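You operate a simulated robot arm through the tools that you are given. There is no shell and no other tool.

You are at the controls of a simulated robot arm. One attempt, no reset.

JOB
Wipe the frost water off the freezer rim, shut the lid, dial to MAX.
Fine: green pad back where it lay. What is to be rubbed or washed off counts as gone when no trace of it is left.

It is judged by the outcome, as a careful person would: the job done as asked, and still so three seconds after it is handed in. It fails if anything else is knocked over, pushed out of place, dropped, spilled or broken. Lids that push on must go on centred and level and be pressed home; caps that screw on are set level and turned clockwise until they are tight.

ROBOT AND FRAMES
A 6-joint arm with a three-finger gripper, fixed in place. Base frame: the origin is on the floor under the middle of its stand, x ahead of it, y to its left, z up. Lengths are in m, angles in degrees, forces in N, time in s.
It reaches about 1.213 m from its shoulder. Its first joint turns from -166.0 to 166.0 degrees. Payload 4.89 kg.
The TCP is the grasp point between the finger pads, 0.03 m short of the fingertips. In the tool frame z runs along the fingers and y along their closing line. The gripper opens to 0.164 m; its body begins 0.125 m behind the TCP.
Orientation is that of the tool frame in the base frame, as a unit quaternion [x, y, z, w]. With the fingers straight down and closing along the base's y, the tool's x points along the base's -x, its y along +y and its z along -z.

CONTROLS
- The arm moves only by the tool arm_command. Its argument "moves" is a list of rows, each an object of numbers (a shift or turn left out is 0, a gripper value left out holds the last): "jaw": the opening, from 0 (shut) to 1 (fully open); "dx", "dy", "dz": the shift along the tool's x, y, z in mm; "wx", "wy", "wz": the turn, a rotation vector about the tool's x, y, z in degrees. In form: [{"jaw": .., "dx": .., "dy": .., "dz": .., "wx": .., "wy": .., "wz": ..}, ...]. A call has 1 to 20 rows; each row is the pose to reach, as a shift and turn from the pose commanded when the call began, along the tool's axes at that moment. Rows are played at 5 a second. More than 0.05 m and 8.6 degrees between two rows, or a gripper value outside its range, and nothing of the call is played. A pose out of reach is approached as far as the arm can. The call stops where the force on the tool passes 40 N (or 10 N more than at its start, if that is more) or the arm is blocked; 0.2 s more then pass. The fingers move at their own pace (about 0.108 m/s each) and stop on an object; they squeeze with about 41 N. The grip force told is the motor's: it shows also when the fingers shut on nothing. Time passes only in rows, and 0.2 s behind the last, so rows that repeat a pose let the fingers close. It gives the time, the measured TCP pose, the force on the tool (base axes), the opening and the grip force at its end, in the units of the frame above (readings bear some noise), with the torque about the TCP (base axes, N m) and any sound that the robot's microphone picked up.
- Cameras (640 x 400 px; columns grow to the right, rows downward): "scene" is fixed at [0.4022, -0.6412, 1.5719]; the picture's right is [0.88, -0.47, 0.00], its down [-0.15, -0.29, -0.94] and it looks along [0.44, 0.83, -0.33] (base axes); focal length 214 px, centre (320, 200). "wrist" rides on the gripper at [0.076, -0.002, -0.152] in the tool frame; the picture's right is [0.02, 1.00, 0.00], its down [-0.88, 0.02, -0.47] and it looks along [-0.47, 0.01, 0.88] (tool axes); focal length 247 px, centre (320, 200). There is no depth. A picture from a camera that has moved, and an enlarged one, comes with that camera's place and axes in the base frame and with its lens. The place of the scene camera against the robot may be out by one fixed shift of up to 0.025 m in any direction.
- camera(camera): a new picture of that camera. It takes no simulated time.
- raise_lower(by): moves the trunk up (or, below 0, down) by that many m; the arm rides with it, the base frame stays. It gives what a move gives, with no picture.
- zoom(camera, box): a new picture of the part [left, top, right, bottom] of that camera's present view, enlarged. It takes no simulated time.
- finish_job(): hands the job in; it is judged then, once.

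Nothing tells you positions but the pictures and the camera data. Unless the task says otherwise, let go and move clear before handing in.

The tools are called by a JSON object that holds its "op" and its "data". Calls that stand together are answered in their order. arm_command: Moves the arm, as the interface text tells. Its arguments: {"type":"object","properties":{"moves":{"type":"array"}},"required":["moves"]} The other tools are called the same way: raise_lower (by) moves the trunk up or down; camera (camera) takes a picture; zoom (camera, box) takes an enlarged picture of a part of a camera's view; finish_job () hands the job in.

At the start:

```text
time: 0.0
eef_pos: [0.5253, -0.148, 1.5854]
ee_rot: [0.0, 1.0, 0.0, 0.0]
ft_force: [-0.2, 0.1, -0.3]
ft_torque: [0.0, 0.01, -0.02]
finger_gap: 0.164
grip_force: 0.0
trunk travel left (down, up): [-0.15, 0.24]
```

scene: 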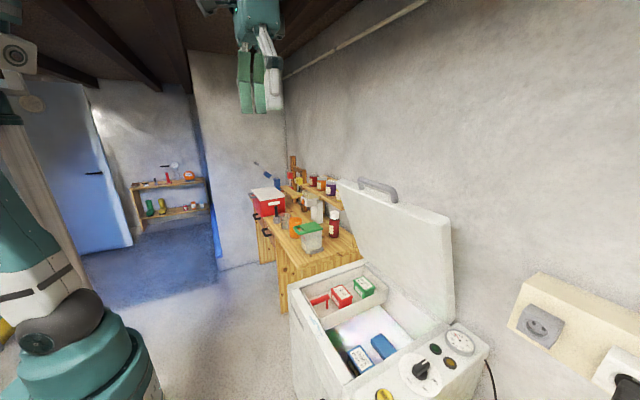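
wrist: 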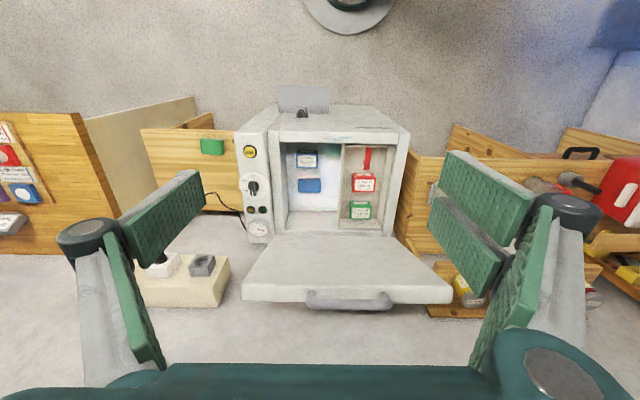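

I see a chest freezer with its lid open, a control panel with a dial on its right end, and a green pad somewhere near the table. I'll look closer before moving anything.

{"op": "zoom", "data": {"camera": "wrist", "box": [230, 80, 420, 200]}}

{"op": "zoom", "data": {"camera": "scene", "box": [280, 240, 500, 400]}}

{"op": "zoom", "data": {"camera": "wrist", "box": [130, 110, 290, 210]}}

{"op": "zoom", "data": {"camera": "scene", "box": [230, 150, 390, 270]}}

```text
3.33 times, centred on (325, 140) of wrist
camera zoom: at [0.4495, -0.15, 1.74], right [-0.02, 1.0, 0.0], down [0.88, 0.02, 0.47], along [0.47, 0.01, -0.88], focal length 823 px, centre (303, 400)
```

zoom: 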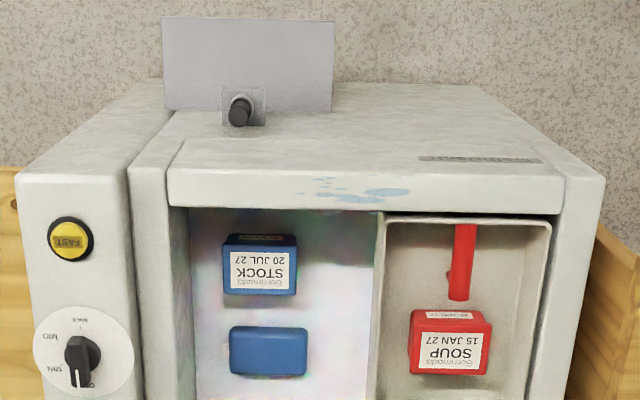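

```text
2.50 times, centred on (390, 320) of scene
camera zoom: at [0.4022, -0.6412, 1.5719], right [0.88, -0.47, 0.0], down [-0.15, -0.29, -0.94], along [0.44, 0.83, -0.33], focal length 536 px, centre (145, -100)
```

zoom: 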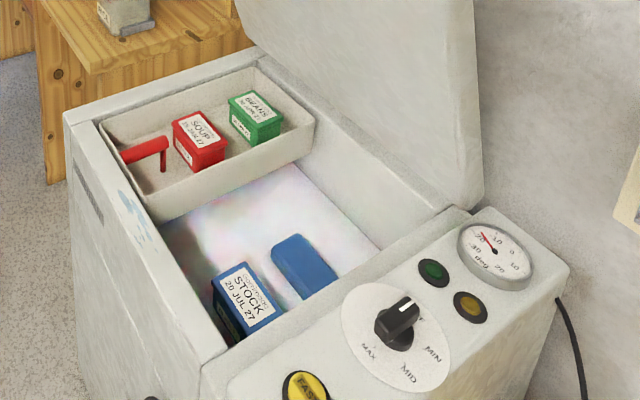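

```text
4.00 times, centred on (210, 160) of wrist
camera zoom: at [0.4495, -0.15, 1.74], right [-0.02, 1.0, 0.0], down [0.88, 0.02, 0.47], along [0.47, 0.01, -0.88], focal length 988 px, centre (760, 360)
```

zoom: 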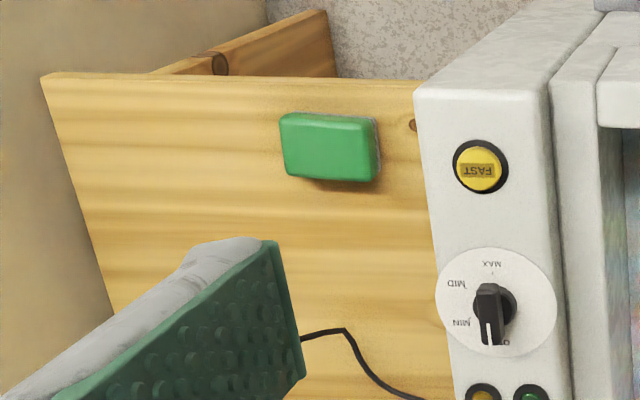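

```text
3.33 times, centred on (310, 210) of scene
camera zoom: at [0.4022, -0.6412, 1.5719], right [0.88, -0.47, 0.0], down [-0.15, -0.29, -0.94], along [0.44, 0.83, -0.33], focal length 715 px, centre (353, 167)
```

zoom: 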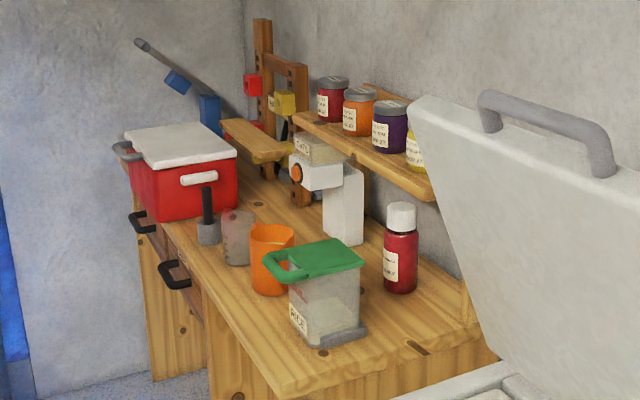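

The freezer lid stands open. There are pale blue water patches on the front rim, and the green pad lies on a wooden surface to the freezer's right. I'll lower the arm to get a second view and triangulate.

{"op": "arm_command", "data": {"moves": [{"dz": 40}, {"dz": 80}, {"dz": 120}, {"dz": 160}, {"dz": 200}, {"dz": 240}, {"dz": 280}, {"dz": 320}, {"dz": 360}, {"dz": 400}]}}

{"op": "camera", "data": {"camera": "wrist"}}

{"op": "camera", "data": {"camera": "scene"}}

```text
time: 2.2
eef_pos: [0.5255, -0.1445, 1.1855]
ee_rot: [0.0, 1.0, 0.0, 0.0]
ft_force: [-0.4, 0.1, -0.6]
ft_torque: [-0.01, -0.12, -0.02]
finger_gap: 0.1639
grip_force: 0.1
trunk travel left (down, up): [-0.15, 0.24]
```

```text
taken
camera wrist: at [0.4493, -0.147, 1.3403], right [-0.02, 1.0, 0.0], down [0.88, 0.02, 0.47], along [0.47, 0.01, -0.88], focal length 247 px, centre (320, 200)
```

wrist: 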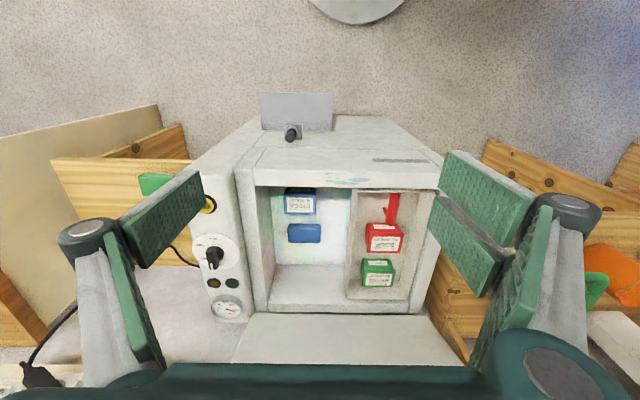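

```text
taken
```

scene: 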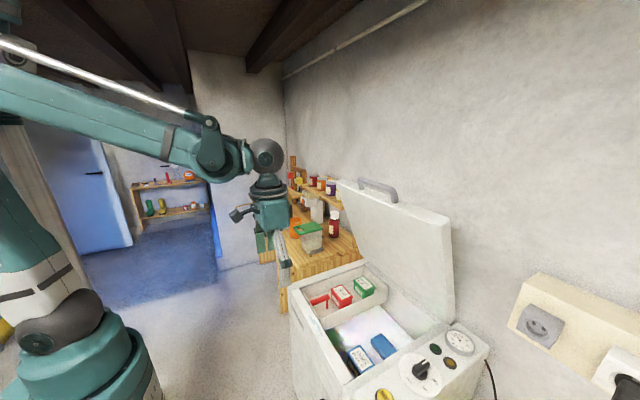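

{"op": "zoom", "data": {"camera": "wrist", "box": [230, 90, 450, 227]}}

{"op": "zoom", "data": {"camera": "wrist", "box": [40, 100, 260, 237]}}

{"op": "zoom", "data": {"camera": "wrist", "box": [180, 200, 280, 330]}}

```text
2.91 times, centred on (340, 158) of wrist
camera zoom: at [0.4493, -0.147, 1.3403], right [-0.02, 1.0, 0.0], down [0.88, 0.02, 0.47], along [0.47, 0.01, -0.88], focal length 718 px, centre (262, 321)
```

zoom: 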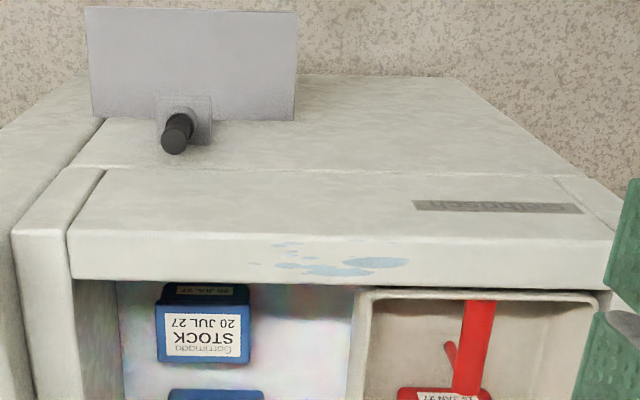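

```text
2.91 times, centred on (150, 168) of wrist
camera zoom: at [0.4493, -0.147, 1.3403], right [-0.02, 1.0, 0.0], down [0.88, 0.02, 0.47], along [0.47, 0.01, -0.88], focal length 718 px, centre (814, 292)
```

zoom: 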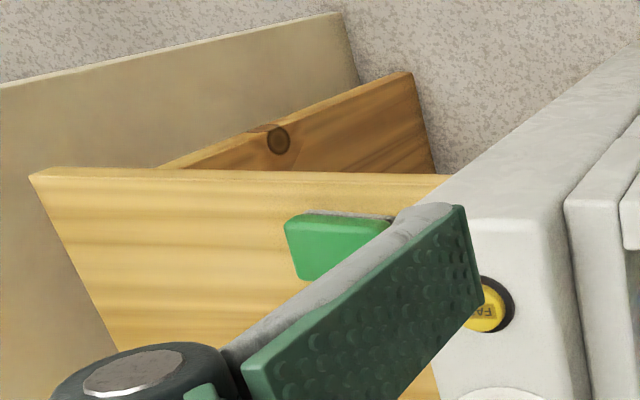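

```text
3.08 times, centred on (230, 265) of wrist
camera zoom: at [0.4493, -0.147, 1.3403], right [-0.02, 1.0, 0.0], down [0.88, 0.02, 0.47], along [0.47, 0.01, -0.88], focal length 760 px, centre (597, 0)
```

zoom: 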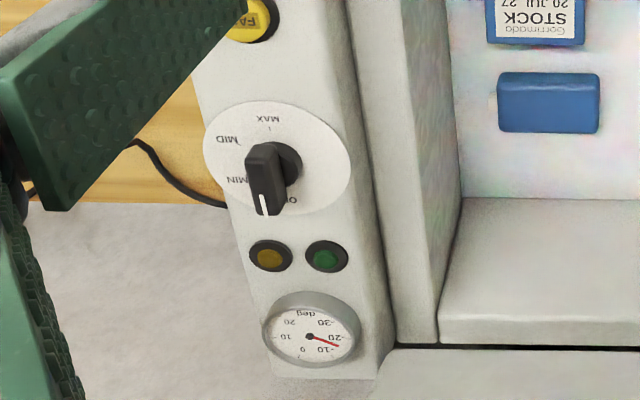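

The rim is at about z≈0.81–0.82, with water at x≈0.66–0.69 and y≈-0.13 to -0.03. The pad is around [0.75, -0.60, 0.70] on the wooden table. Next I'll move above the pad to see it clearly.

{"op": "arm_command", "data": {"moves": [{"dy": -38, "dx": -7}, {"dy": -76, "dx": -14}, {"dy": -114, "dx": -21}, {"dy": -152, "dx": -28}, {"dy": -190, "dx": -35}, {"dy": -228, "dx": -42}, {"dy": -266, "dx": -49}, {"dy": -304, "dx": -56}, {"dy": -342, "dx": -63}, {"dy": -380, "dx": -70}, {"dy": -418, "dx": -77}, {"dy": -455, "dx": -84}, {"dy": -455, "dx": -84, "dz": 40}, {"dy": -455, "dx": -84, "dz": 80}, {"dy": -455, "dx": -84, "dz": 120}, {"dy": -455, "dx": -84, "dz": 160}]}}

{"op": "camera", "data": {"camera": "wrist"}}

{"op": "camera", "data": {"camera": "scene"}}

```text
time: 5.6
eef_pos: [0.6069, -0.5977, 1.0221]
ee_rot: [0.0, 1.0, 0.0, 0.0]
ft_force: [-2.4, 1.1, 1.1]
ft_torque: [-0.12, -0.15, 0.03]
finger_gap: 0.1641
grip_force: 0.1
trunk travel left (down, up): [-0.15, 0.24]
```

```text
taken
camera wrist: at [0.5323, -0.6003, 1.1768], right [-0.02, 1.0, 0.0], down [0.88, 0.02, 0.47], along [0.47, 0.01, -0.88], focal length 247 px, centre (320, 200)
```

wrist: 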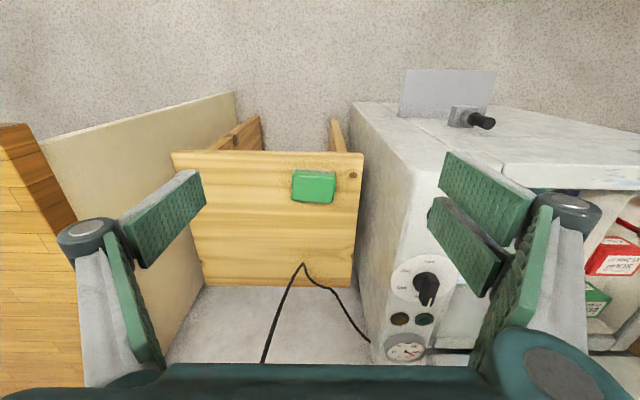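

```text
taken
```

scene: 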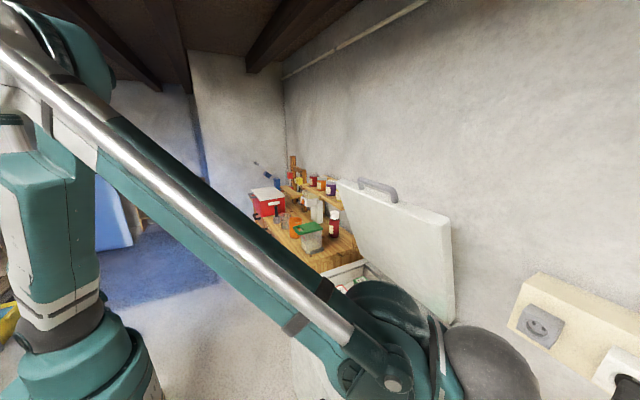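

{"op": "zoom", "data": {"camera": "wrist", "box": [270, 140, 390, 215]}}

{"op": "zoom", "data": {"camera": "wrist", "box": [340, 60, 640, 247]}}

```text
5.33 times, centred on (330, 178) of wrist
camera zoom: at [0.5323, -0.6003, 1.1768], right [-0.02, 1.0, 0.0], down [0.88, 0.02, 0.47], along [0.47, 0.01, -0.88], focal length 1317 px, centre (267, 320)
```

zoom: 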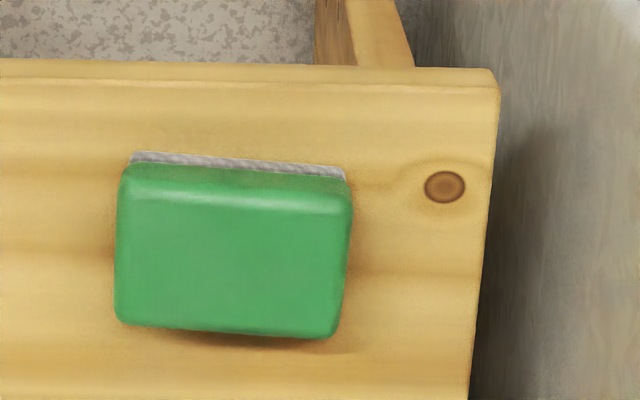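

```text
2.13 times, centred on (490, 154) of wrist
camera zoom: at [0.5323, -0.6003, 1.1768], right [-0.02, 1.0, 0.0], down [0.88, 0.02, 0.47], along [0.47, 0.01, -0.88], focal length 527 px, centre (-43, 299)
```

zoom: 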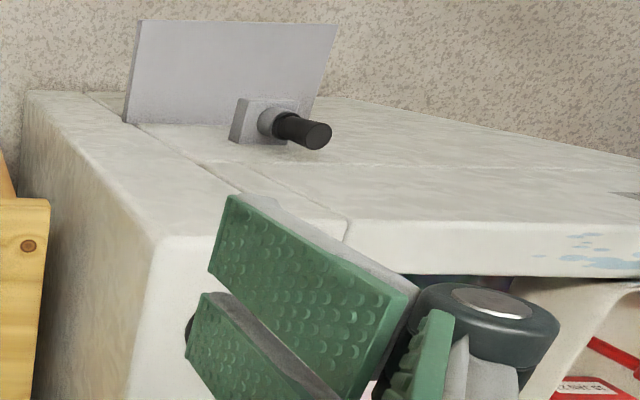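

The pad lies nearly square on the table, about 90 mm in y by 70 mm in x, with its top near z≈0.69–0.70. The freezer side is close in +y, so I'll turn the gripper to close along x and come in above the pad.

{"op": "arm_command", "data": {"moves": [{"dx": -14, "dy": -1, "dz": 11, "wz": -7.87}, {"dx": -28, "dy": -2, "dz": 22, "wz": -15.74}, {"dx": -42, "dy": -3, "dz": 33, "wz": -23.6}, {"dx": -56, "dy": -4, "dz": 44, "wz": -31.5}, {"dx": -70, "dy": -5, "dz": 55, "wz": -39.4}, {"dx": -84, "dy": -6, "dz": 66, "wz": -47.2}, {"dx": -98, "dy": -7, "dz": 77, "wz": -55.1}, {"dx": -112, "dy": -8, "dz": 88, "wz": -63.0}, {"dx": -126, "dy": -10, "dz": 99, "wz": -70.8}, {"dx": -140, "dy": -12, "dz": 110, "wz": -78.7}, {"dx": -151, "dy": -12, "dz": 122, "wz": -86.6}, {"dx": -151, "dy": -12, "dz": 122, "wz": -86.6}]}}

{"op": "camera", "data": {"camera": "wrist"}}

{"op": "camera", "data": {"camera": "scene"}}

```text
time: 8.2
eef_pos: [0.7594, -0.6135, 0.903]
ee_rot: [-0.686, 0.728, 0.001, 0.0]
ft_force: [-0.1, 0.0, -0.2]
ft_torque: [0.01, 0.02, -0.02]
finger_gap: 0.1637
grip_force: 0.0
trunk travel left (down, up): [-0.15, 0.24]
```

```text
taken
camera wrist: at [0.758, -0.6917, 1.0563], right [-1.0, 0.04, 0.0], down [0.03, 0.88, 0.47], along [0.02, 0.47, -0.88], focal length 247 px, centre (320, 200)
```

wrist: 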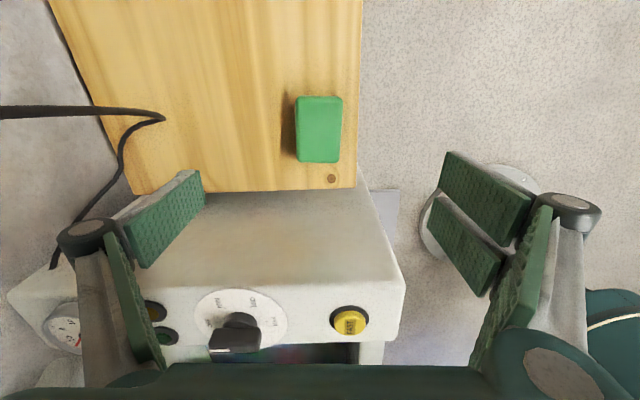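

```text
taken
```

scene: 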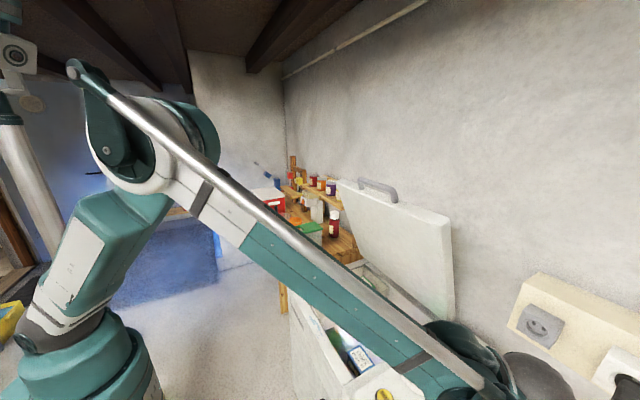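

{"op": "zoom", "data": {"camera": "wrist", "box": [260, 80, 380, 180]}}

{"op": "zoom", "data": {"camera": "wrist", "box": [180, 260, 300, 360]}}

```text
4.00 times, centred on (320, 130) of wrist
camera zoom: at [0.758, -0.6917, 1.0563], right [-1.0, 0.04, 0.0], down [0.03, 0.88, 0.47], along [0.02, 0.47, -0.88], focal length 988 px, centre (320, 480)
```

zoom: 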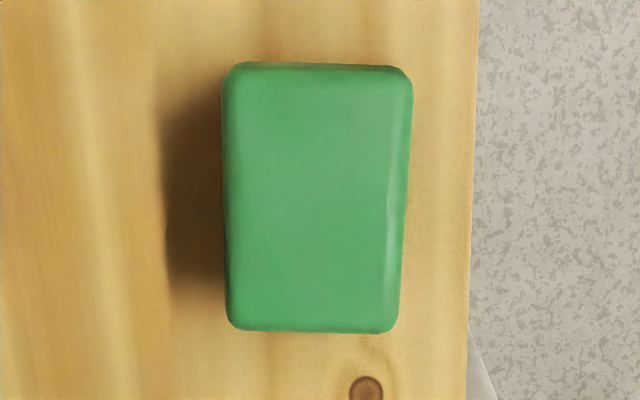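

```text
4.00 times, centred on (240, 310) of wrist
camera zoom: at [0.758, -0.6917, 1.0563], right [-1.0, 0.04, 0.0], down [0.03, 0.88, 0.47], along [0.02, 0.47, -0.88], focal length 988 px, centre (640, -240)
```

zoom: 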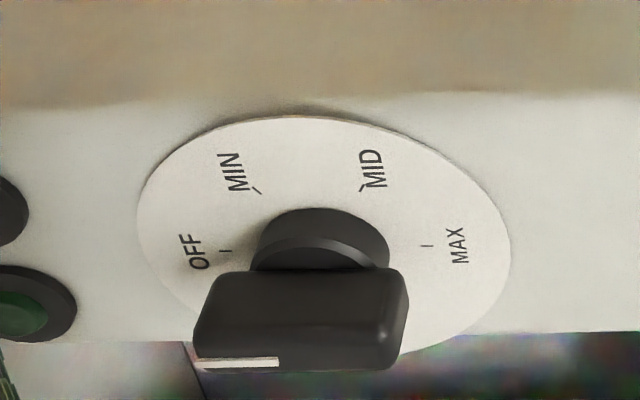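

The gripper is centred over the pad within about 4 mm. I'll correct that, come down part way and re-measure the pad height.

{"op": "arm_command", "data": {"moves": [{"dy": -3, "dz": 30}, {"dy": -3, "dz": 60}, {"dy": -3, "dz": 100}, {"dy": -3, "dz": 130}]}}

{"op": "camera", "data": {"camera": "wrist"}}

{"op": "zoom", "data": {"camera": "wrist", "box": [240, 40, 400, 140]}}

```text
time: 9.2
eef_pos: [0.7653, -0.6135, 0.775]
ee_rot: [-0.686, 0.728, 0.0, -0.001]
ft_force: [-0.5, 1.3, 1.4]
ft_torque: [-0.11, -0.09, -0.01]
finger_gap: 0.164
grip_force: 0.1
trunk travel left (down, up): [-0.15, 0.24]
```

```text
taken
camera wrist: at [0.7633, -0.6913, 0.9286], right [-1.0, 0.04, 0.0], down [0.03, 0.88, 0.47], along [0.02, 0.47, -0.88], focal length 247 px, centre (320, 200)
```

wrist: 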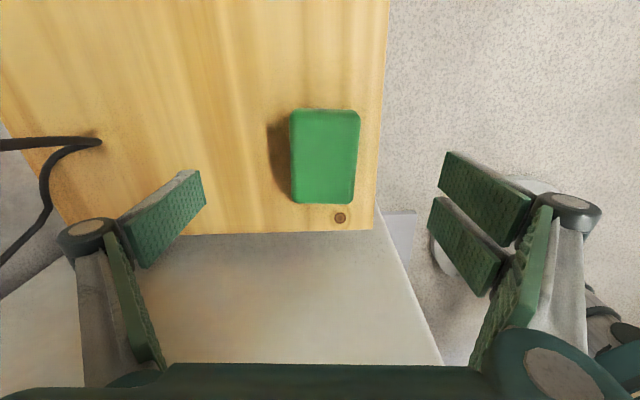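

```text
4.00 times, centred on (320, 90) of wrist
camera zoom: at [0.7633, -0.6913, 0.9286], right [-1.0, 0.04, 0.0], down [0.03, 0.88, 0.47], along [0.02, 0.47, -0.88], focal length 988 px, centre (320, 640)
```

zoom: 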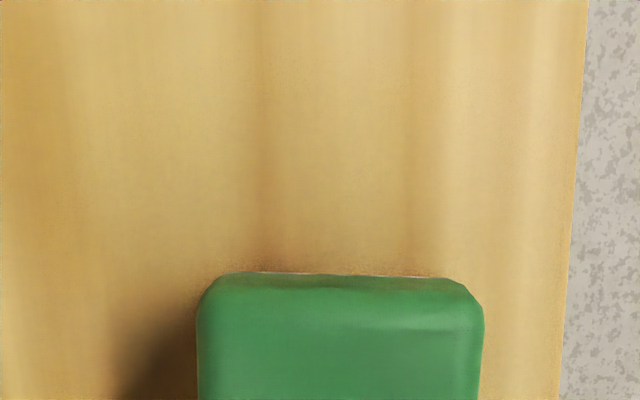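

The pad top is at z≈0.70 and centred to within 3 mm. I'll go down further in small steps, watching the force.

{"op": "arm_command", "data": {"moves": [{"dy": 2.5, "dz": 20}, {"dy": 2.5, "dz": 40}, {"dy": 2.5, "dz": 55}, {"dy": 2.5, "dz": 62}]}}

{"op": "camera", "data": {"camera": "wrist"}}

```text
time: 10.2
eef_pos: [0.7631, -0.6141, 0.71]
ee_rot: [-0.686, 0.728, -0.001, 0.0]
ft_force: [0.7, 0.2, 0.1]
ft_torque: [-0.01, -0.03, 0.02]
finger_gap: 0.1639
grip_force: 0.0
trunk travel left (down, up): [-0.15, 0.24]
```

```text
taken
camera wrist: at [0.76, -0.6916, 0.8653], right [-1.0, 0.04, 0.0], down [0.03, 0.88, 0.47], along [0.02, 0.47, -0.88], focal length 247 px, centre (320, 200)
```

wrist: 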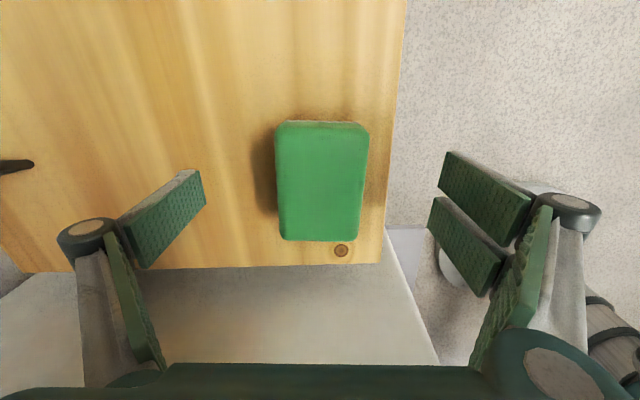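

The table comes out at z≈0.657 from the knot, so the pad is about 40 mm thick. I'll lower another 12 mm, leaving the tips about 11 mm above the table, and close on the pad.

{"op": "arm_command", "data": {"moves": [{"dz": 6}, {"dz": 12}, {"dz": 12}, {"dz": 12, "jaw": 0.6}, {"dz": 12, "jaw": 0.4}, {"dz": 12, "jaw": 0.2}, {"dz": 12, "jaw": 0}, {"dz": 12, "jaw": 0}, {"dz": 12, "jaw": 0}, {"dz": 12, "jaw": 0}]}}

{"op": "camera", "data": {"camera": "wrist"}}

```text
time: 12.4
eef_pos: [0.7614, -0.6154, 0.6997]
ee_rot: [-0.686, 0.728, 0.0, 0.0]
ft_force: [0.2, -0.3, -0.1]
ft_torque: [0.01, 0.06, -0.02]
finger_gap: 0.065
grip_force: 41.0
trunk travel left (down, up): [-0.15, 0.24]
```

```text
taken
camera wrist: at [0.7596, -0.6917, 0.8536], right [-1.0, 0.04, 0.0], down [0.03, 0.88, 0.47], along [0.02, 0.47, -0.88], focal length 247 px, centre (320, 200)
```

wrist: 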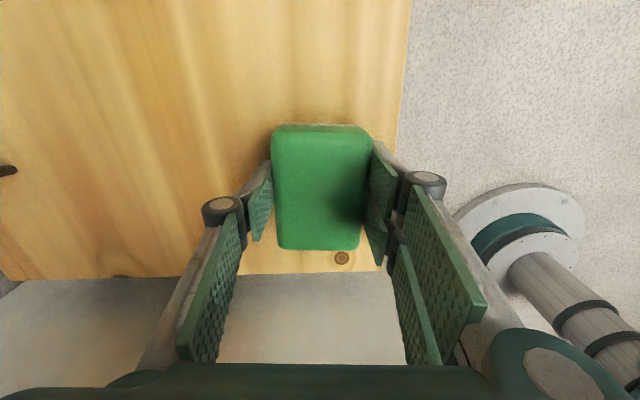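

The pad is gripped at 65 mm with 41 N. I'll lift it straight up and check the hold.

{"op": "arm_command", "data": {"moves": [{"dz": -10}, {"dz": -30}, {"dz": -60}, {"dz": -100}, {"dz": -140}, {"dz": -180}, {"dz": -220}, {"dz": -260}, {"dz": -290}]}}

{"op": "camera", "data": {"camera": "wrist"}}

{"op": "camera", "data": {"camera": "scene"}}

```text
time: 14.4
eef_pos: [0.7588, -0.618, 0.9876]
ee_rot: [-0.686, 0.728, 0.0, 0.0]
ft_force: [0.5, -0.1, -0.7]
ft_torque: [0.05, 0.09, 0.01]
finger_gap: 0.0
grip_force: 40.8
trunk travel left (down, up): [-0.15, 0.24]
```

```text
taken
camera wrist: at [0.7559, -0.6946, 1.1425], right [-1.0, 0.04, 0.0], down [0.03, 0.88, 0.47], along [0.02, 0.47, -0.88], focal length 247 px, centre (320, 200)
```

wrist: 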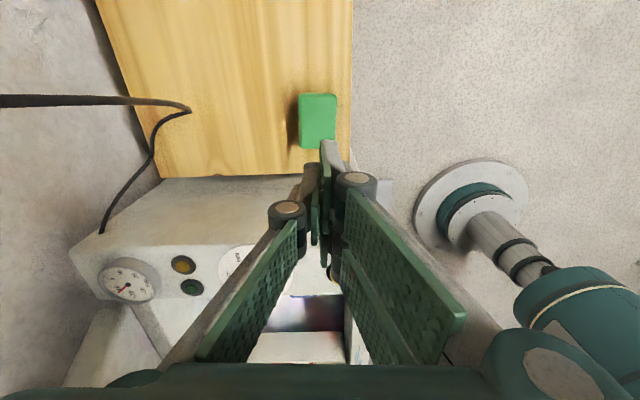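

```text
taken
```

scene: 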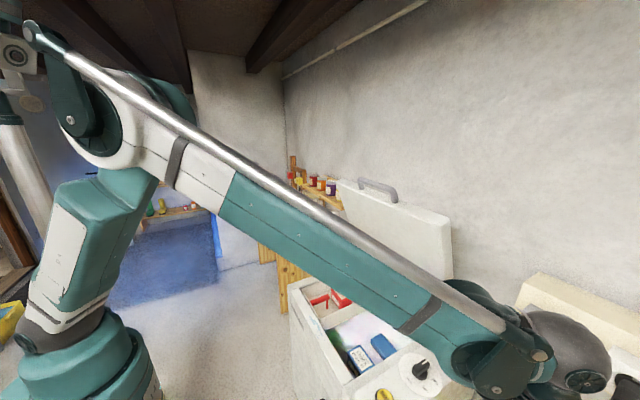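

The fingers slipped off and the pad stayed on the table, apparently in the same place. I'll open, go back down, re-align and take a deeper grip.

{"op": "arm_command", "data": {"moves": [{"jaw": 0.5}, {"jaw": 1}, {"jaw": 1, "dz": 40}, {"jaw": 1, "dz": 80}, {"jaw": 1, "dz": 120}, {"jaw": 1, "dz": 160}, {"jaw": 1, "dz": 200}, {"jaw": 1, "dz": 230}]}}

{"op": "camera", "data": {"camera": "wrist"}}

{"op": "zoom", "data": {"camera": "wrist", "box": [230, 90, 430, 215]}}

```text
time: 16.2
eef_pos: [0.7567, -0.6159, 0.7592]
ee_rot: [-0.686, 0.728, 0.0, 0.0]
ft_force: [0.4, 0.7, 0.3]
ft_torque: [-0.08, -0.08, -0.01]
finger_gap: 0.164
grip_force: 0.0
trunk travel left (down, up): [-0.15, 0.24]
```

```text
taken
camera wrist: at [0.7547, -0.6929, 0.9126], right [-1.0, 0.04, 0.0], down [0.03, 0.88, 0.47], along [0.02, 0.47, -0.88], focal length 247 px, centre (320, 200)
```

wrist: 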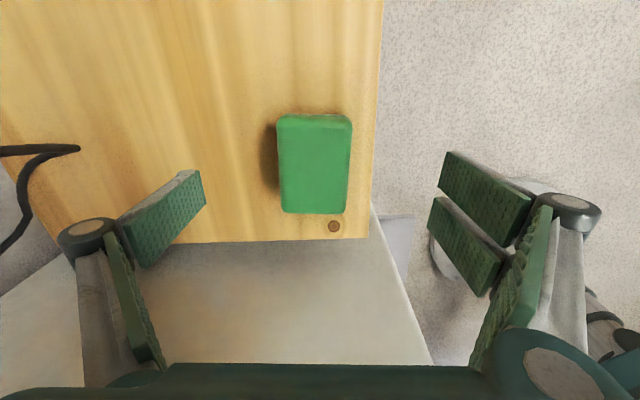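

```text
3.20 times, centred on (330, 152) of wrist
camera zoom: at [0.7547, -0.6929, 0.9126], right [-1.0, 0.04, 0.0], down [0.03, 0.88, 0.47], along [0.02, 0.47, -0.88], focal length 790 px, centre (288, 352)
```

zoom: 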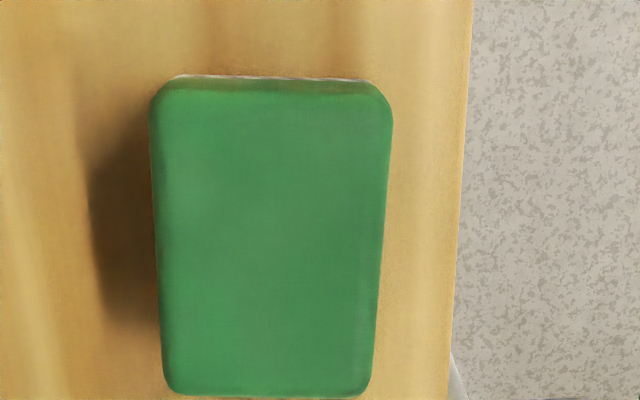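

The pad has not moved, still near x≈0.763; the arm had drifted about 6 mm. I'll correct that and go down until the tips are just above the table.

{"op": "arm_command", "data": {"moves": [{"dy": -6.5, "dx": -2, "dz": 15}, {"dy": -6.5, "dx": -2, "dz": 30}, {"dy": -6.5, "dx": -2, "dz": 45}, {"dy": -6.5, "dx": -2, "dz": 55}, {"dy": -6.5, "dx": -2, "dz": 60}, {"dy": -6.5, "dx": -2, "dz": 63}]}}

{"op": "camera", "data": {"camera": "wrist"}}

```text
time: 17.6
eef_pos: [0.7663, -0.6132, 0.696]
ee_rot: [-0.686, 0.728, 0.0, 0.0]
ft_force: [-0.1, 0.0, -0.3]
ft_torque: [0.0, 0.03, 0.0]
finger_gap: 0.1638
grip_force: 0.0
trunk travel left (down, up): [-0.15, 0.24]
```

```text
taken
camera wrist: at [0.7643, -0.6891, 0.85], right [-1.0, 0.04, 0.0], down [0.03, 0.88, 0.47], along [0.02, 0.47, -0.88], focal length 247 px, centre (320, 200)
```

wrist: 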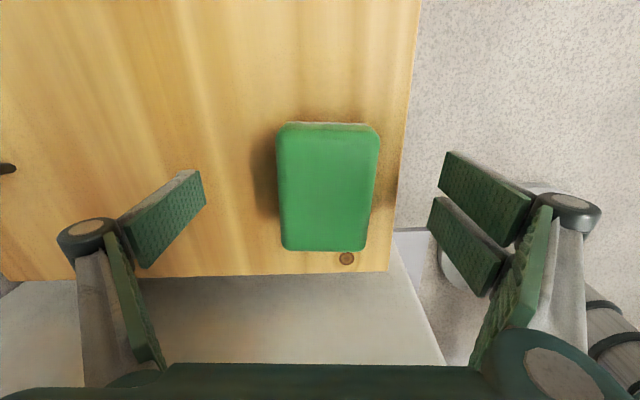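

{"op": "arm_command", "data": {"moves": [{"dy": 3, "dz": 2}, {"dy": 3, "dz": 4}, {"dy": 3, "dz": 4}]}}

{"op": "zoom", "data": {"camera": "wrist", "box": [120, 100, 520, 350]}}

```text
time: 18.4
eef_pos: [0.7641, -0.6127, 0.6932]
ee_rot: [-0.685, 0.728, 0.0, 0.0]
ft_force: [-0.3, 0.2, 0.7]
ft_torque: [-0.01, 0.0, 0.03]
finger_gap: 0.1644
grip_force: 0.0
trunk travel left (down, up): [-0.15, 0.24]
```

```text
1.60 times, centred on (320, 225) of wrist
camera zoom: at [0.7617, -0.6893, 0.8466], right [-1.0, 0.04, 0.0], down [0.03, 0.88, 0.47], along [0.02, 0.47, -0.88], focal length 395 px, centre (320, 160)
```

zoom: 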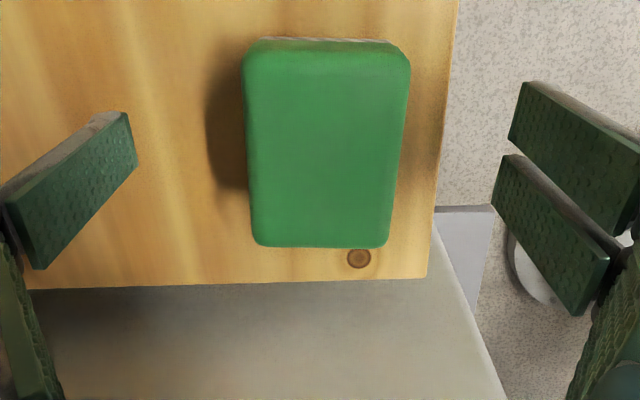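

{"op": "arm_command", "data": {"moves": [{"dz": 2}, {"dz": 2}, {"dz": 2, "jaw": 0.6}, {"dz": 2, "jaw": 0.45}, {"dz": 2, "jaw": 0.3}, {"dz": 2, "jaw": 0.1}, {"dz": 2, "jaw": 0}, {"dz": 2, "jaw": 0}, {"dz": 2, "jaw": 0}]}}

{"op": "camera", "data": {"camera": "wrist"}}

{"op": "zoom", "data": {"camera": "wrist", "box": [200, 110, 440, 260]}}

```text
time: 20.4
eef_pos: [0.7641, -0.6122, 0.6906]
ee_rot: [-0.686, 0.728, -0.001, 0.0]
ft_force: [1.2, -0.2, 2.4]
ft_torque: [0.03, 0.05, 0.03]
finger_gap: 0.0642
grip_force: 40.5
trunk travel left (down, up): [-0.15, 0.24]
```

```text
taken
camera wrist: at [0.7616, -0.6898, 0.8444], right [-1.0, 0.04, 0.0], down [0.03, 0.88, 0.47], along [0.02, 0.47, -0.88], focal length 247 px, centre (320, 200)
```

wrist: 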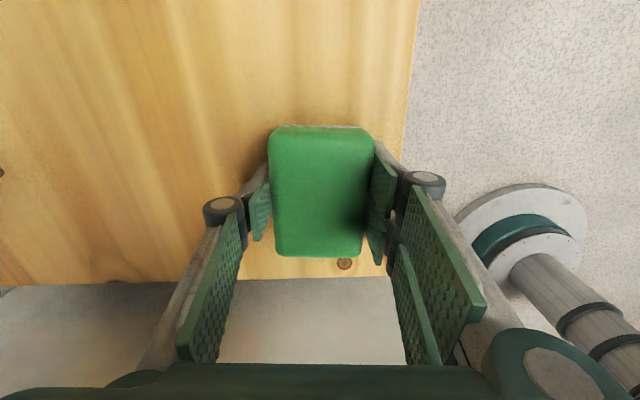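

```text
2.67 times, centred on (320, 185) of wrist
camera zoom: at [0.7616, -0.6898, 0.8444], right [-1.0, 0.04, 0.0], down [0.03, 0.88, 0.47], along [0.02, 0.47, -0.88], focal length 659 px, centre (320, 240)
```

zoom: 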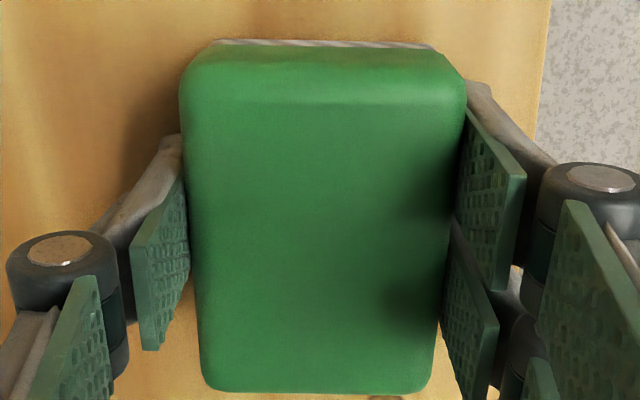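

The finger plates now lie flat against the pad sides. I'll lift very slowly and check the gap.

{"op": "arm_command", "data": {"moves": [{"jaw": 0, "dz": -1}, {"jaw": 0, "dz": -3}, {"jaw": 0, "dz": -6}, {"jaw": 0, "dz": -9}, {"jaw": 0, "dz": -12}, {"jaw": 0, "dz": -15}]}}

{"op": "camera", "data": {"camera": "wrist"}}

```text
time: 21.8
eef_pos: [0.7642, -0.6132, 0.7058]
ee_rot: [-0.686, 0.727, 0.001, 0.0]
ft_force: [0.2, 1.3, -1.5]
ft_torque: [0.01, 0.0, -0.01]
finger_gap: 0.064
grip_force: 41.7
trunk travel left (down, up): [-0.15, 0.24]
```

```text
taken
camera wrist: at [0.7614, -0.6903, 0.8601], right [-1.0, 0.04, 0.0], down [0.03, 0.88, 0.47], along [0.02, 0.47, -0.88], focal length 247 px, centre (320, 200)
```

wrist: 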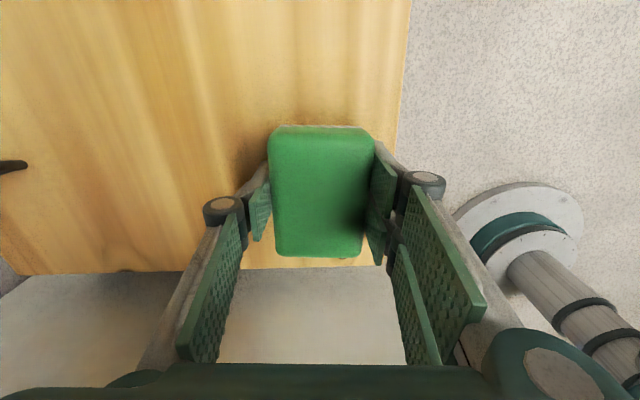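

The pad came up with the gripper. I'll keep lifting at a moderate pace.

{"op": "arm_command", "data": {"moves": [{"jaw": 0, "dz": -10}, {"jaw": 0, "dz": -25}, {"jaw": 0, "dz": -45}, {"jaw": 0, "dz": -65}, {"jaw": 0, "dz": -85}, {"jaw": 0, "dz": -105}, {"jaw": 0, "dz": -125}, {"jaw": 0, "dz": -145}, {"jaw": 0, "dz": -165}, {"jaw": 0, "dz": -185}, {"jaw": 0, "dz": -205}, {"jaw": 0, "dz": -225}, {"jaw": 0, "dz": -240}, {"jaw": 0, "dz": -250}]}}

{"op": "camera", "data": {"camera": "wrist"}}

```text
time: 24.8
eef_pos: [0.7666, -0.6133, 0.9564]
ee_rot: [-0.685, 0.728, 0.0, 0.001]
ft_force: [0.3, -0.3, -1.0]
ft_torque: [0.0, 0.0, -0.03]
finger_gap: 0.0644
grip_force: 40.8
trunk travel left (down, up): [-0.15, 0.24]
```

```text
taken
camera wrist: at [0.7643, -0.6896, 1.1096], right [-1.0, 0.04, 0.0], down [0.03, 0.88, 0.47], along [0.02, 0.47, -0.88], focal length 247 px, centre (320, 200)
```

wrist: 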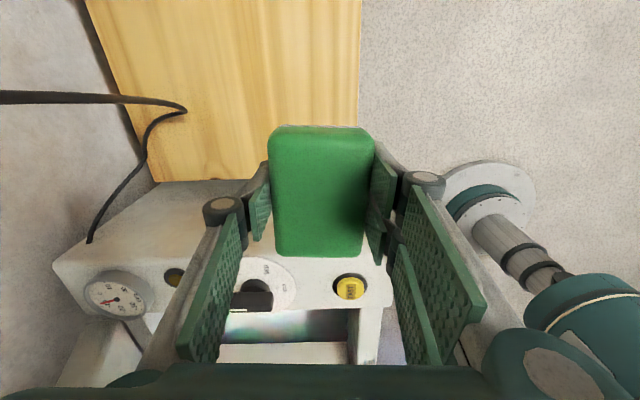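

The pad is firmly held. I'll carry it up and across to above the front rim.

{"op": "arm_command", "data": {"moves": [{"dz": -20}, {"dz": -45}, {"dx": -40, "dy": 9.5, "dz": -45}, {"dx": -80, "dy": 19, "dz": -45}, {"dx": -120, "dy": 28.5, "dz": -45}, {"dx": -160, "dy": 38, "dz": -45}, {"dx": -200, "dy": 47.5, "dz": -45}, {"dx": -240, "dy": 57, "dz": -45}, {"dx": -280, "dy": 66.5, "dz": -45}, {"dx": -320, "dy": 76, "dz": -45}, {"dx": -360, "dy": 85.5, "dz": -45}, {"dx": -400, "dy": 95, "dz": -45}, {"dx": -440, "dy": 104.5, "dz": -45}, {"dx": -480, "dy": 114, "dz": -45}, {"dx": -510, "dy": 121, "dz": -45}, {"dx": -526, "dy": 125, "dz": -45}]}}

{"op": "camera", "data": {"camera": "wrist"}}

{"op": "camera", "data": {"camera": "scene"}}

```text
time: 28.2
eef_pos: [0.6704, -0.0817, 0.9996]
ee_rot: [-0.686, 0.728, 0.001, -0.001]
ft_force: [0.7, -0.3, -0.5]
ft_torque: [0.03, 0.03, 0.02]
finger_gap: 0.0641
grip_force: 40.8
trunk travel left (down, up): [-0.15, 0.24]
```

```text
taken
camera wrist: at [0.668, -0.1577, 1.1535], right [-1.0, 0.04, 0.0], down [0.03, 0.88, 0.47], along [0.02, 0.47, -0.88], focal length 247 px, centre (320, 200)
```

wrist: 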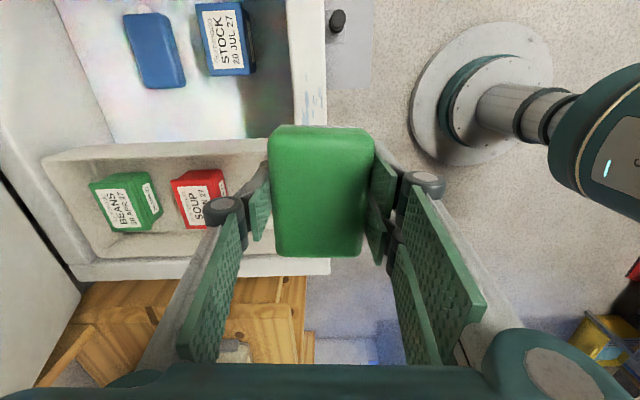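

```text
taken
```

scene: 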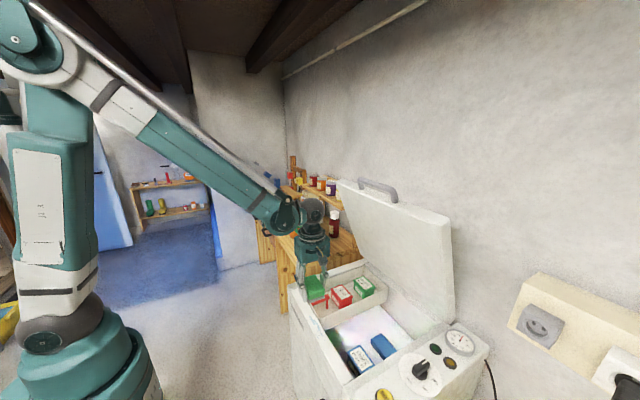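

{"op": "zoom", "data": {"camera": "wrist", "box": [230, 0, 400, 106]}}

{"op": "zoom", "data": {"camera": "scene", "box": [270, 240, 410, 328]}}

{"op": "zoom", "data": {"camera": "wrist", "box": [240, 90, 340, 290]}}

```text
3.76 times, centred on (315, 53) of wrist
camera zoom: at [0.668, -0.1577, 1.1535], right [-1.0, 0.04, 0.0], down [0.03, 0.88, 0.47], along [0.02, 0.47, -0.88], focal length 930 px, centre (339, 753)
```

zoom: 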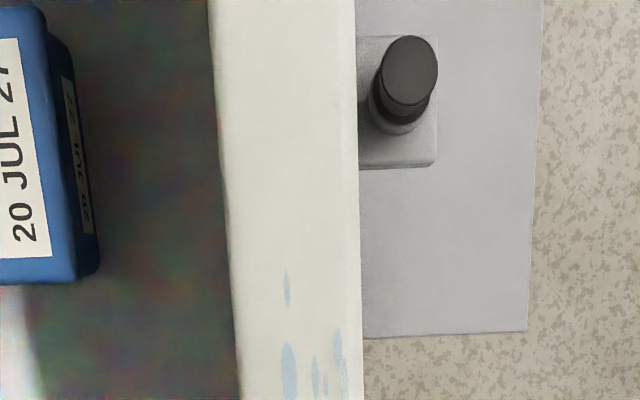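

```text
4.55 times, centred on (340, 284) of scene
camera zoom: at [0.4022, -0.6412, 1.5719], right [0.88, -0.47, 0.0], down [-0.15, -0.29, -0.94], along [0.44, 0.83, -0.33], focal length 975 px, centre (229, -182)
```

zoom: 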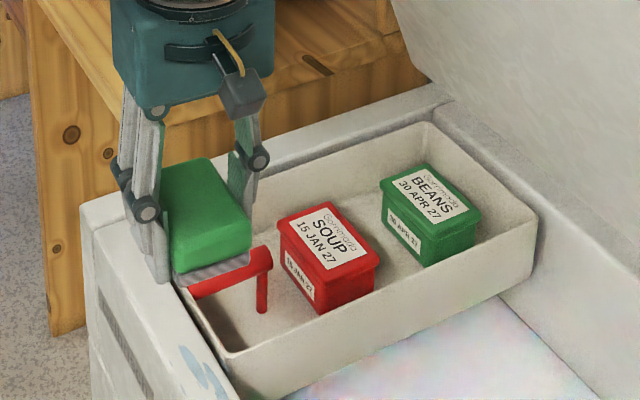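

```text
2.00 times, centred on (290, 190) of wrist
camera zoom: at [0.668, -0.1577, 1.1535], right [-1.0, 0.04, 0.0], down [0.03, 0.88, 0.47], along [0.02, 0.47, -0.88], focal length 494 px, centre (380, 220)
```

zoom: 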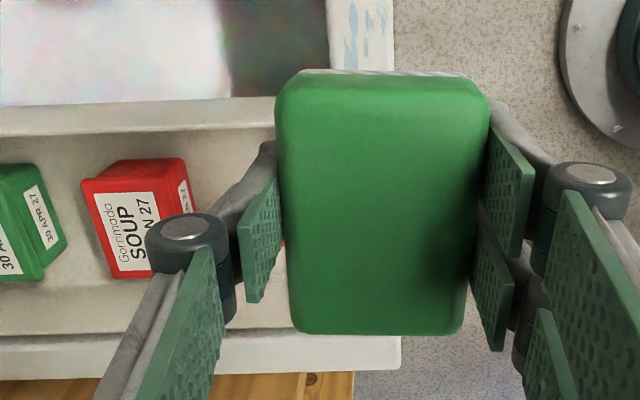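

Seen from here the rim runs x≈0.662–0.704 with the water from y≈-0.155 to about -0.03, and its height is nearer z≈0.79–0.81. I'll centre the pad on the rim and come down in stages to find contact.

{"op": "arm_command", "data": {"moves": [{"dx": 10, "dy": -6, "dz": 20}, {"dx": 20, "dy": -12, "dz": 50}, {"dx": 20, "dy": -12, "dz": 80}, {"dx": 20, "dy": -12, "dz": 110}, {"dx": 20, "dy": -12, "dz": 130}]}}

{"op": "zoom", "data": {"camera": "wrist", "box": [220, 20, 440, 157]}}

{"op": "zoom", "data": {"camera": "scene", "box": [270, 250, 410, 338]}}

```text
time: 29.4
eef_pos: [0.6811, -0.1026, 0.8719]
ee_rot: [-0.686, 0.728, 0.0, 0.0]
ft_force: [-0.4, -0.1, -0.6]
ft_torque: [0.02, -0.07, 0.01]
finger_gap: 0.0643
grip_force: 41.2
trunk travel left (down, up): [-0.15, 0.24]
```

```text
2.91 times, centred on (330, 88) of wrist
camera zoom: at [0.6788, -0.1806, 1.0258], right [-1.0, 0.04, 0.0], down [0.03, 0.88, 0.47], along [0.02, 0.47, -0.88], focal length 718 px, centre (291, 524)
```

zoom: 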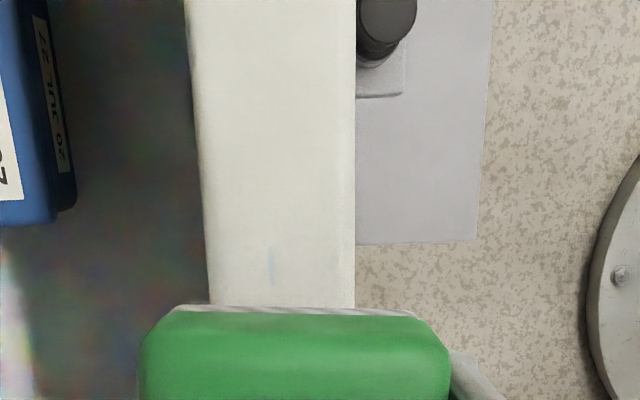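

```text
4.55 times, centred on (340, 294) of scene
camera zoom: at [0.4022, -0.6412, 1.5719], right [0.88, -0.47, 0.0], down [-0.15, -0.29, -0.94], along [0.44, 0.83, -0.33], focal length 975 px, centre (229, -227)
```

zoom: 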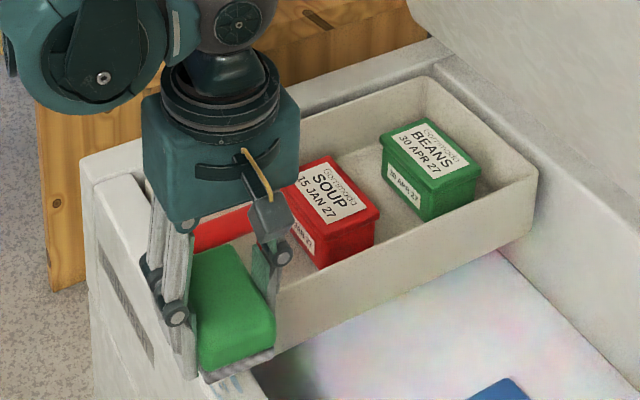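

{"op": "arm_command", "data": {"moves": [{"dz": 4}, {"dz": 8}, {"dz": 12}, {"dz": 16}, {"dz": 19}]}}

{"op": "zoom", "data": {"camera": "wrist", "box": [220, 20, 440, 157]}}

```text
time: 30.6
eef_pos: [0.6815, -0.1012, 0.8513]
ee_rot: [-0.686, 0.728, -0.001, 0.0]
ft_force: [0.2, -0.6, -0.7]
ft_torque: [-0.01, 0.01, 0.04]
finger_gap: 0.0643
grip_force: 40.8
trunk travel left (down, up): [-0.15, 0.24]
```

```text
2.91 times, centred on (330, 88) of wrist
camera zoom: at [0.6788, -0.1785, 1.0055], right [-1.0, 0.04, 0.0], down [0.03, 0.88, 0.47], along [0.02, 0.47, -0.88], focal length 718 px, centre (291, 524)
```

zoom: 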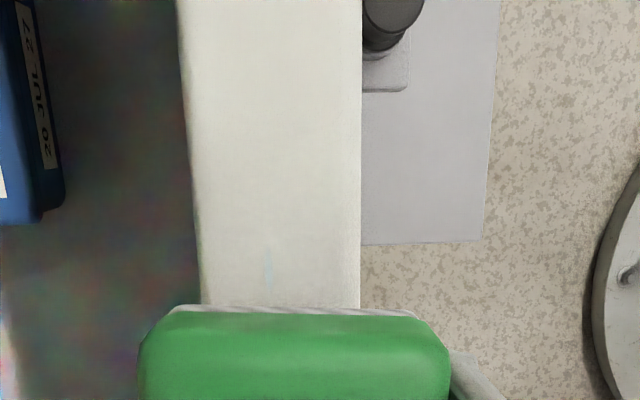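

{"op": "arm_command", "data": {"moves": [{"dz": 3}, {"dz": 6}, {"dz": 9}, {"dz": 12}, {"dz": 15}, {"dz": 17}]}}

{"op": "zoom", "data": {"camera": "wrist", "box": [220, 20, 440, 157]}}

{"op": "zoom", "data": {"camera": "scene", "box": [270, 250, 410, 338]}}

```text
time: 32.0
eef_pos: [0.6815, -0.1017, 0.835]
ee_rot: [-0.686, 0.727, 0.0, 0.0]
ft_force: [-0.2, -0.6, -0.9]
ft_torque: [-0.01, -0.02, 0.01]
finger_gap: 0.0644
grip_force: 40.5
trunk travel left (down, up): [-0.15, 0.24]
```

```text
2.91 times, centred on (330, 88) of wrist
camera zoom: at [0.6792, -0.1788, 0.9882], right [-1.0, 0.04, 0.0], down [0.03, 0.88, 0.47], along [0.02, 0.47, -0.88], focal length 718 px, centre (291, 524)
```

zoom: 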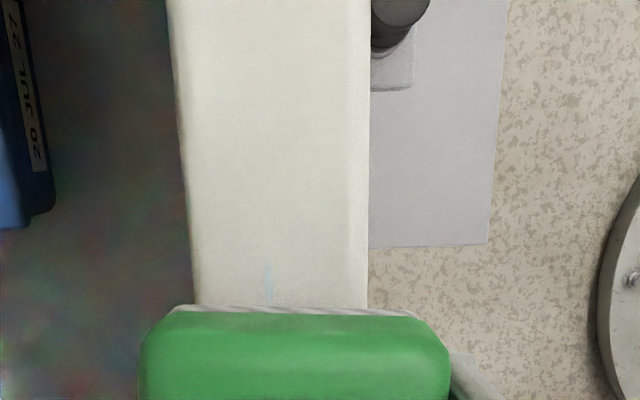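

```text
4.55 times, centred on (340, 294) of scene
camera zoom: at [0.4022, -0.6412, 1.5719], right [0.88, -0.47, 0.0], down [-0.15, -0.29, -0.94], along [0.44, 0.83, -0.33], focal length 975 px, centre (229, -227)
```

zoom: 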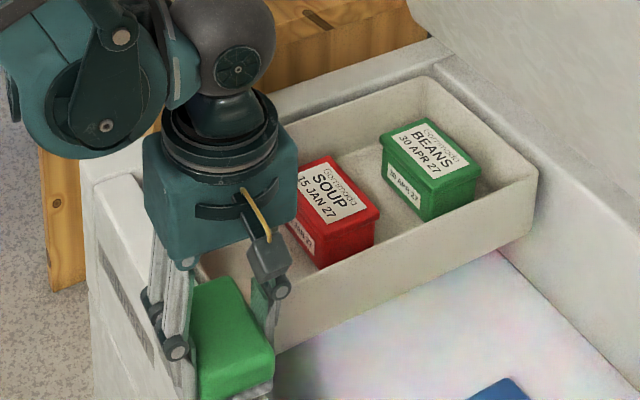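

{"op": "arm_command", "data": {"moves": [{"dz": 2}, {"dz": 4}, {"dz": 6}, {"dz": 8}, {"dz": 10}]}}

```text
time: 33.2
eef_pos: [0.6801, -0.1008, 0.8263]
ee_rot: [-0.686, 0.728, 0.0, -0.001]
ft_force: [-2.9, -5.2, 38.0]
ft_torque: [-0.06, 0.04, -0.03]
finger_gap: 0.0645
grip_force: 40.9
trunk travel left (down, up): [-0.15, 0.24]
```

Contact is at TCP z≈0.827. That's more force than I need, so I'll back off slightly for a light wiping pressure.

{"op": "arm_command", "data": {"moves": [{"dz": -1}, {"dz": -2}, {"dz": -2}]}}

{"op": "zoom", "data": {"camera": "wrist", "box": [200, 60, 460, 260]}}

```text
time: 34.0
eef_pos: [0.6821, -0.1015, 0.8277]
ee_rot: [-0.686, 0.728, 0.0, 0.0]
ft_force: [0.1, -0.6, -0.7]
ft_torque: [0.0, -0.01, 0.01]
finger_gap: 0.0641
grip_force: 41.0
trunk travel left (down, up): [-0.15, 0.24]
```

```text
2.00 times, centred on (330, 160) of wrist
camera zoom: at [0.68, -0.1783, 0.9809], right [-1.0, 0.04, 0.0], down [0.03, 0.88, 0.47], along [0.02, 0.47, -0.88], focal length 494 px, centre (300, 280)
```

zoom: 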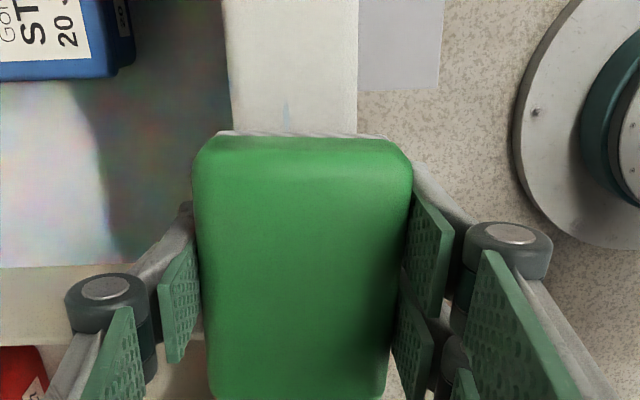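

{"op": "arm_command", "data": {"moves": [{"dz": 0.5}, {"dz": 1.0}, {"dz": 1.0}]}}

```text
time: 34.8
eef_pos: [0.6816, -0.1005, 0.8258]
ee_rot: [-0.686, 0.728, 0.0, -0.001]
ft_force: [0.6, -0.6, -0.6]
ft_torque: [0.02, 0.01, 0.01]
finger_gap: 0.0638
grip_force: 40.4
trunk travel left (down, up): [-0.15, 0.24]
```

{"op": "arm_command", "data": {"moves": [{"dz": 0.5}, {"dz": 1.0}, {"dz": 1.0}]}}

```text
time: 35.6
eef_pos: [0.6817, -0.1008, 0.826]
ee_rot: [-0.686, 0.728, 0.0, 0.0]
ft_force: [1.9, -0.8, 10.9]
ft_torque: [-0.04, 0.0, 0.02]
finger_gap: 0.0643
grip_force: 40.9
trunk travel left (down, up): [-0.15, 0.24]
```

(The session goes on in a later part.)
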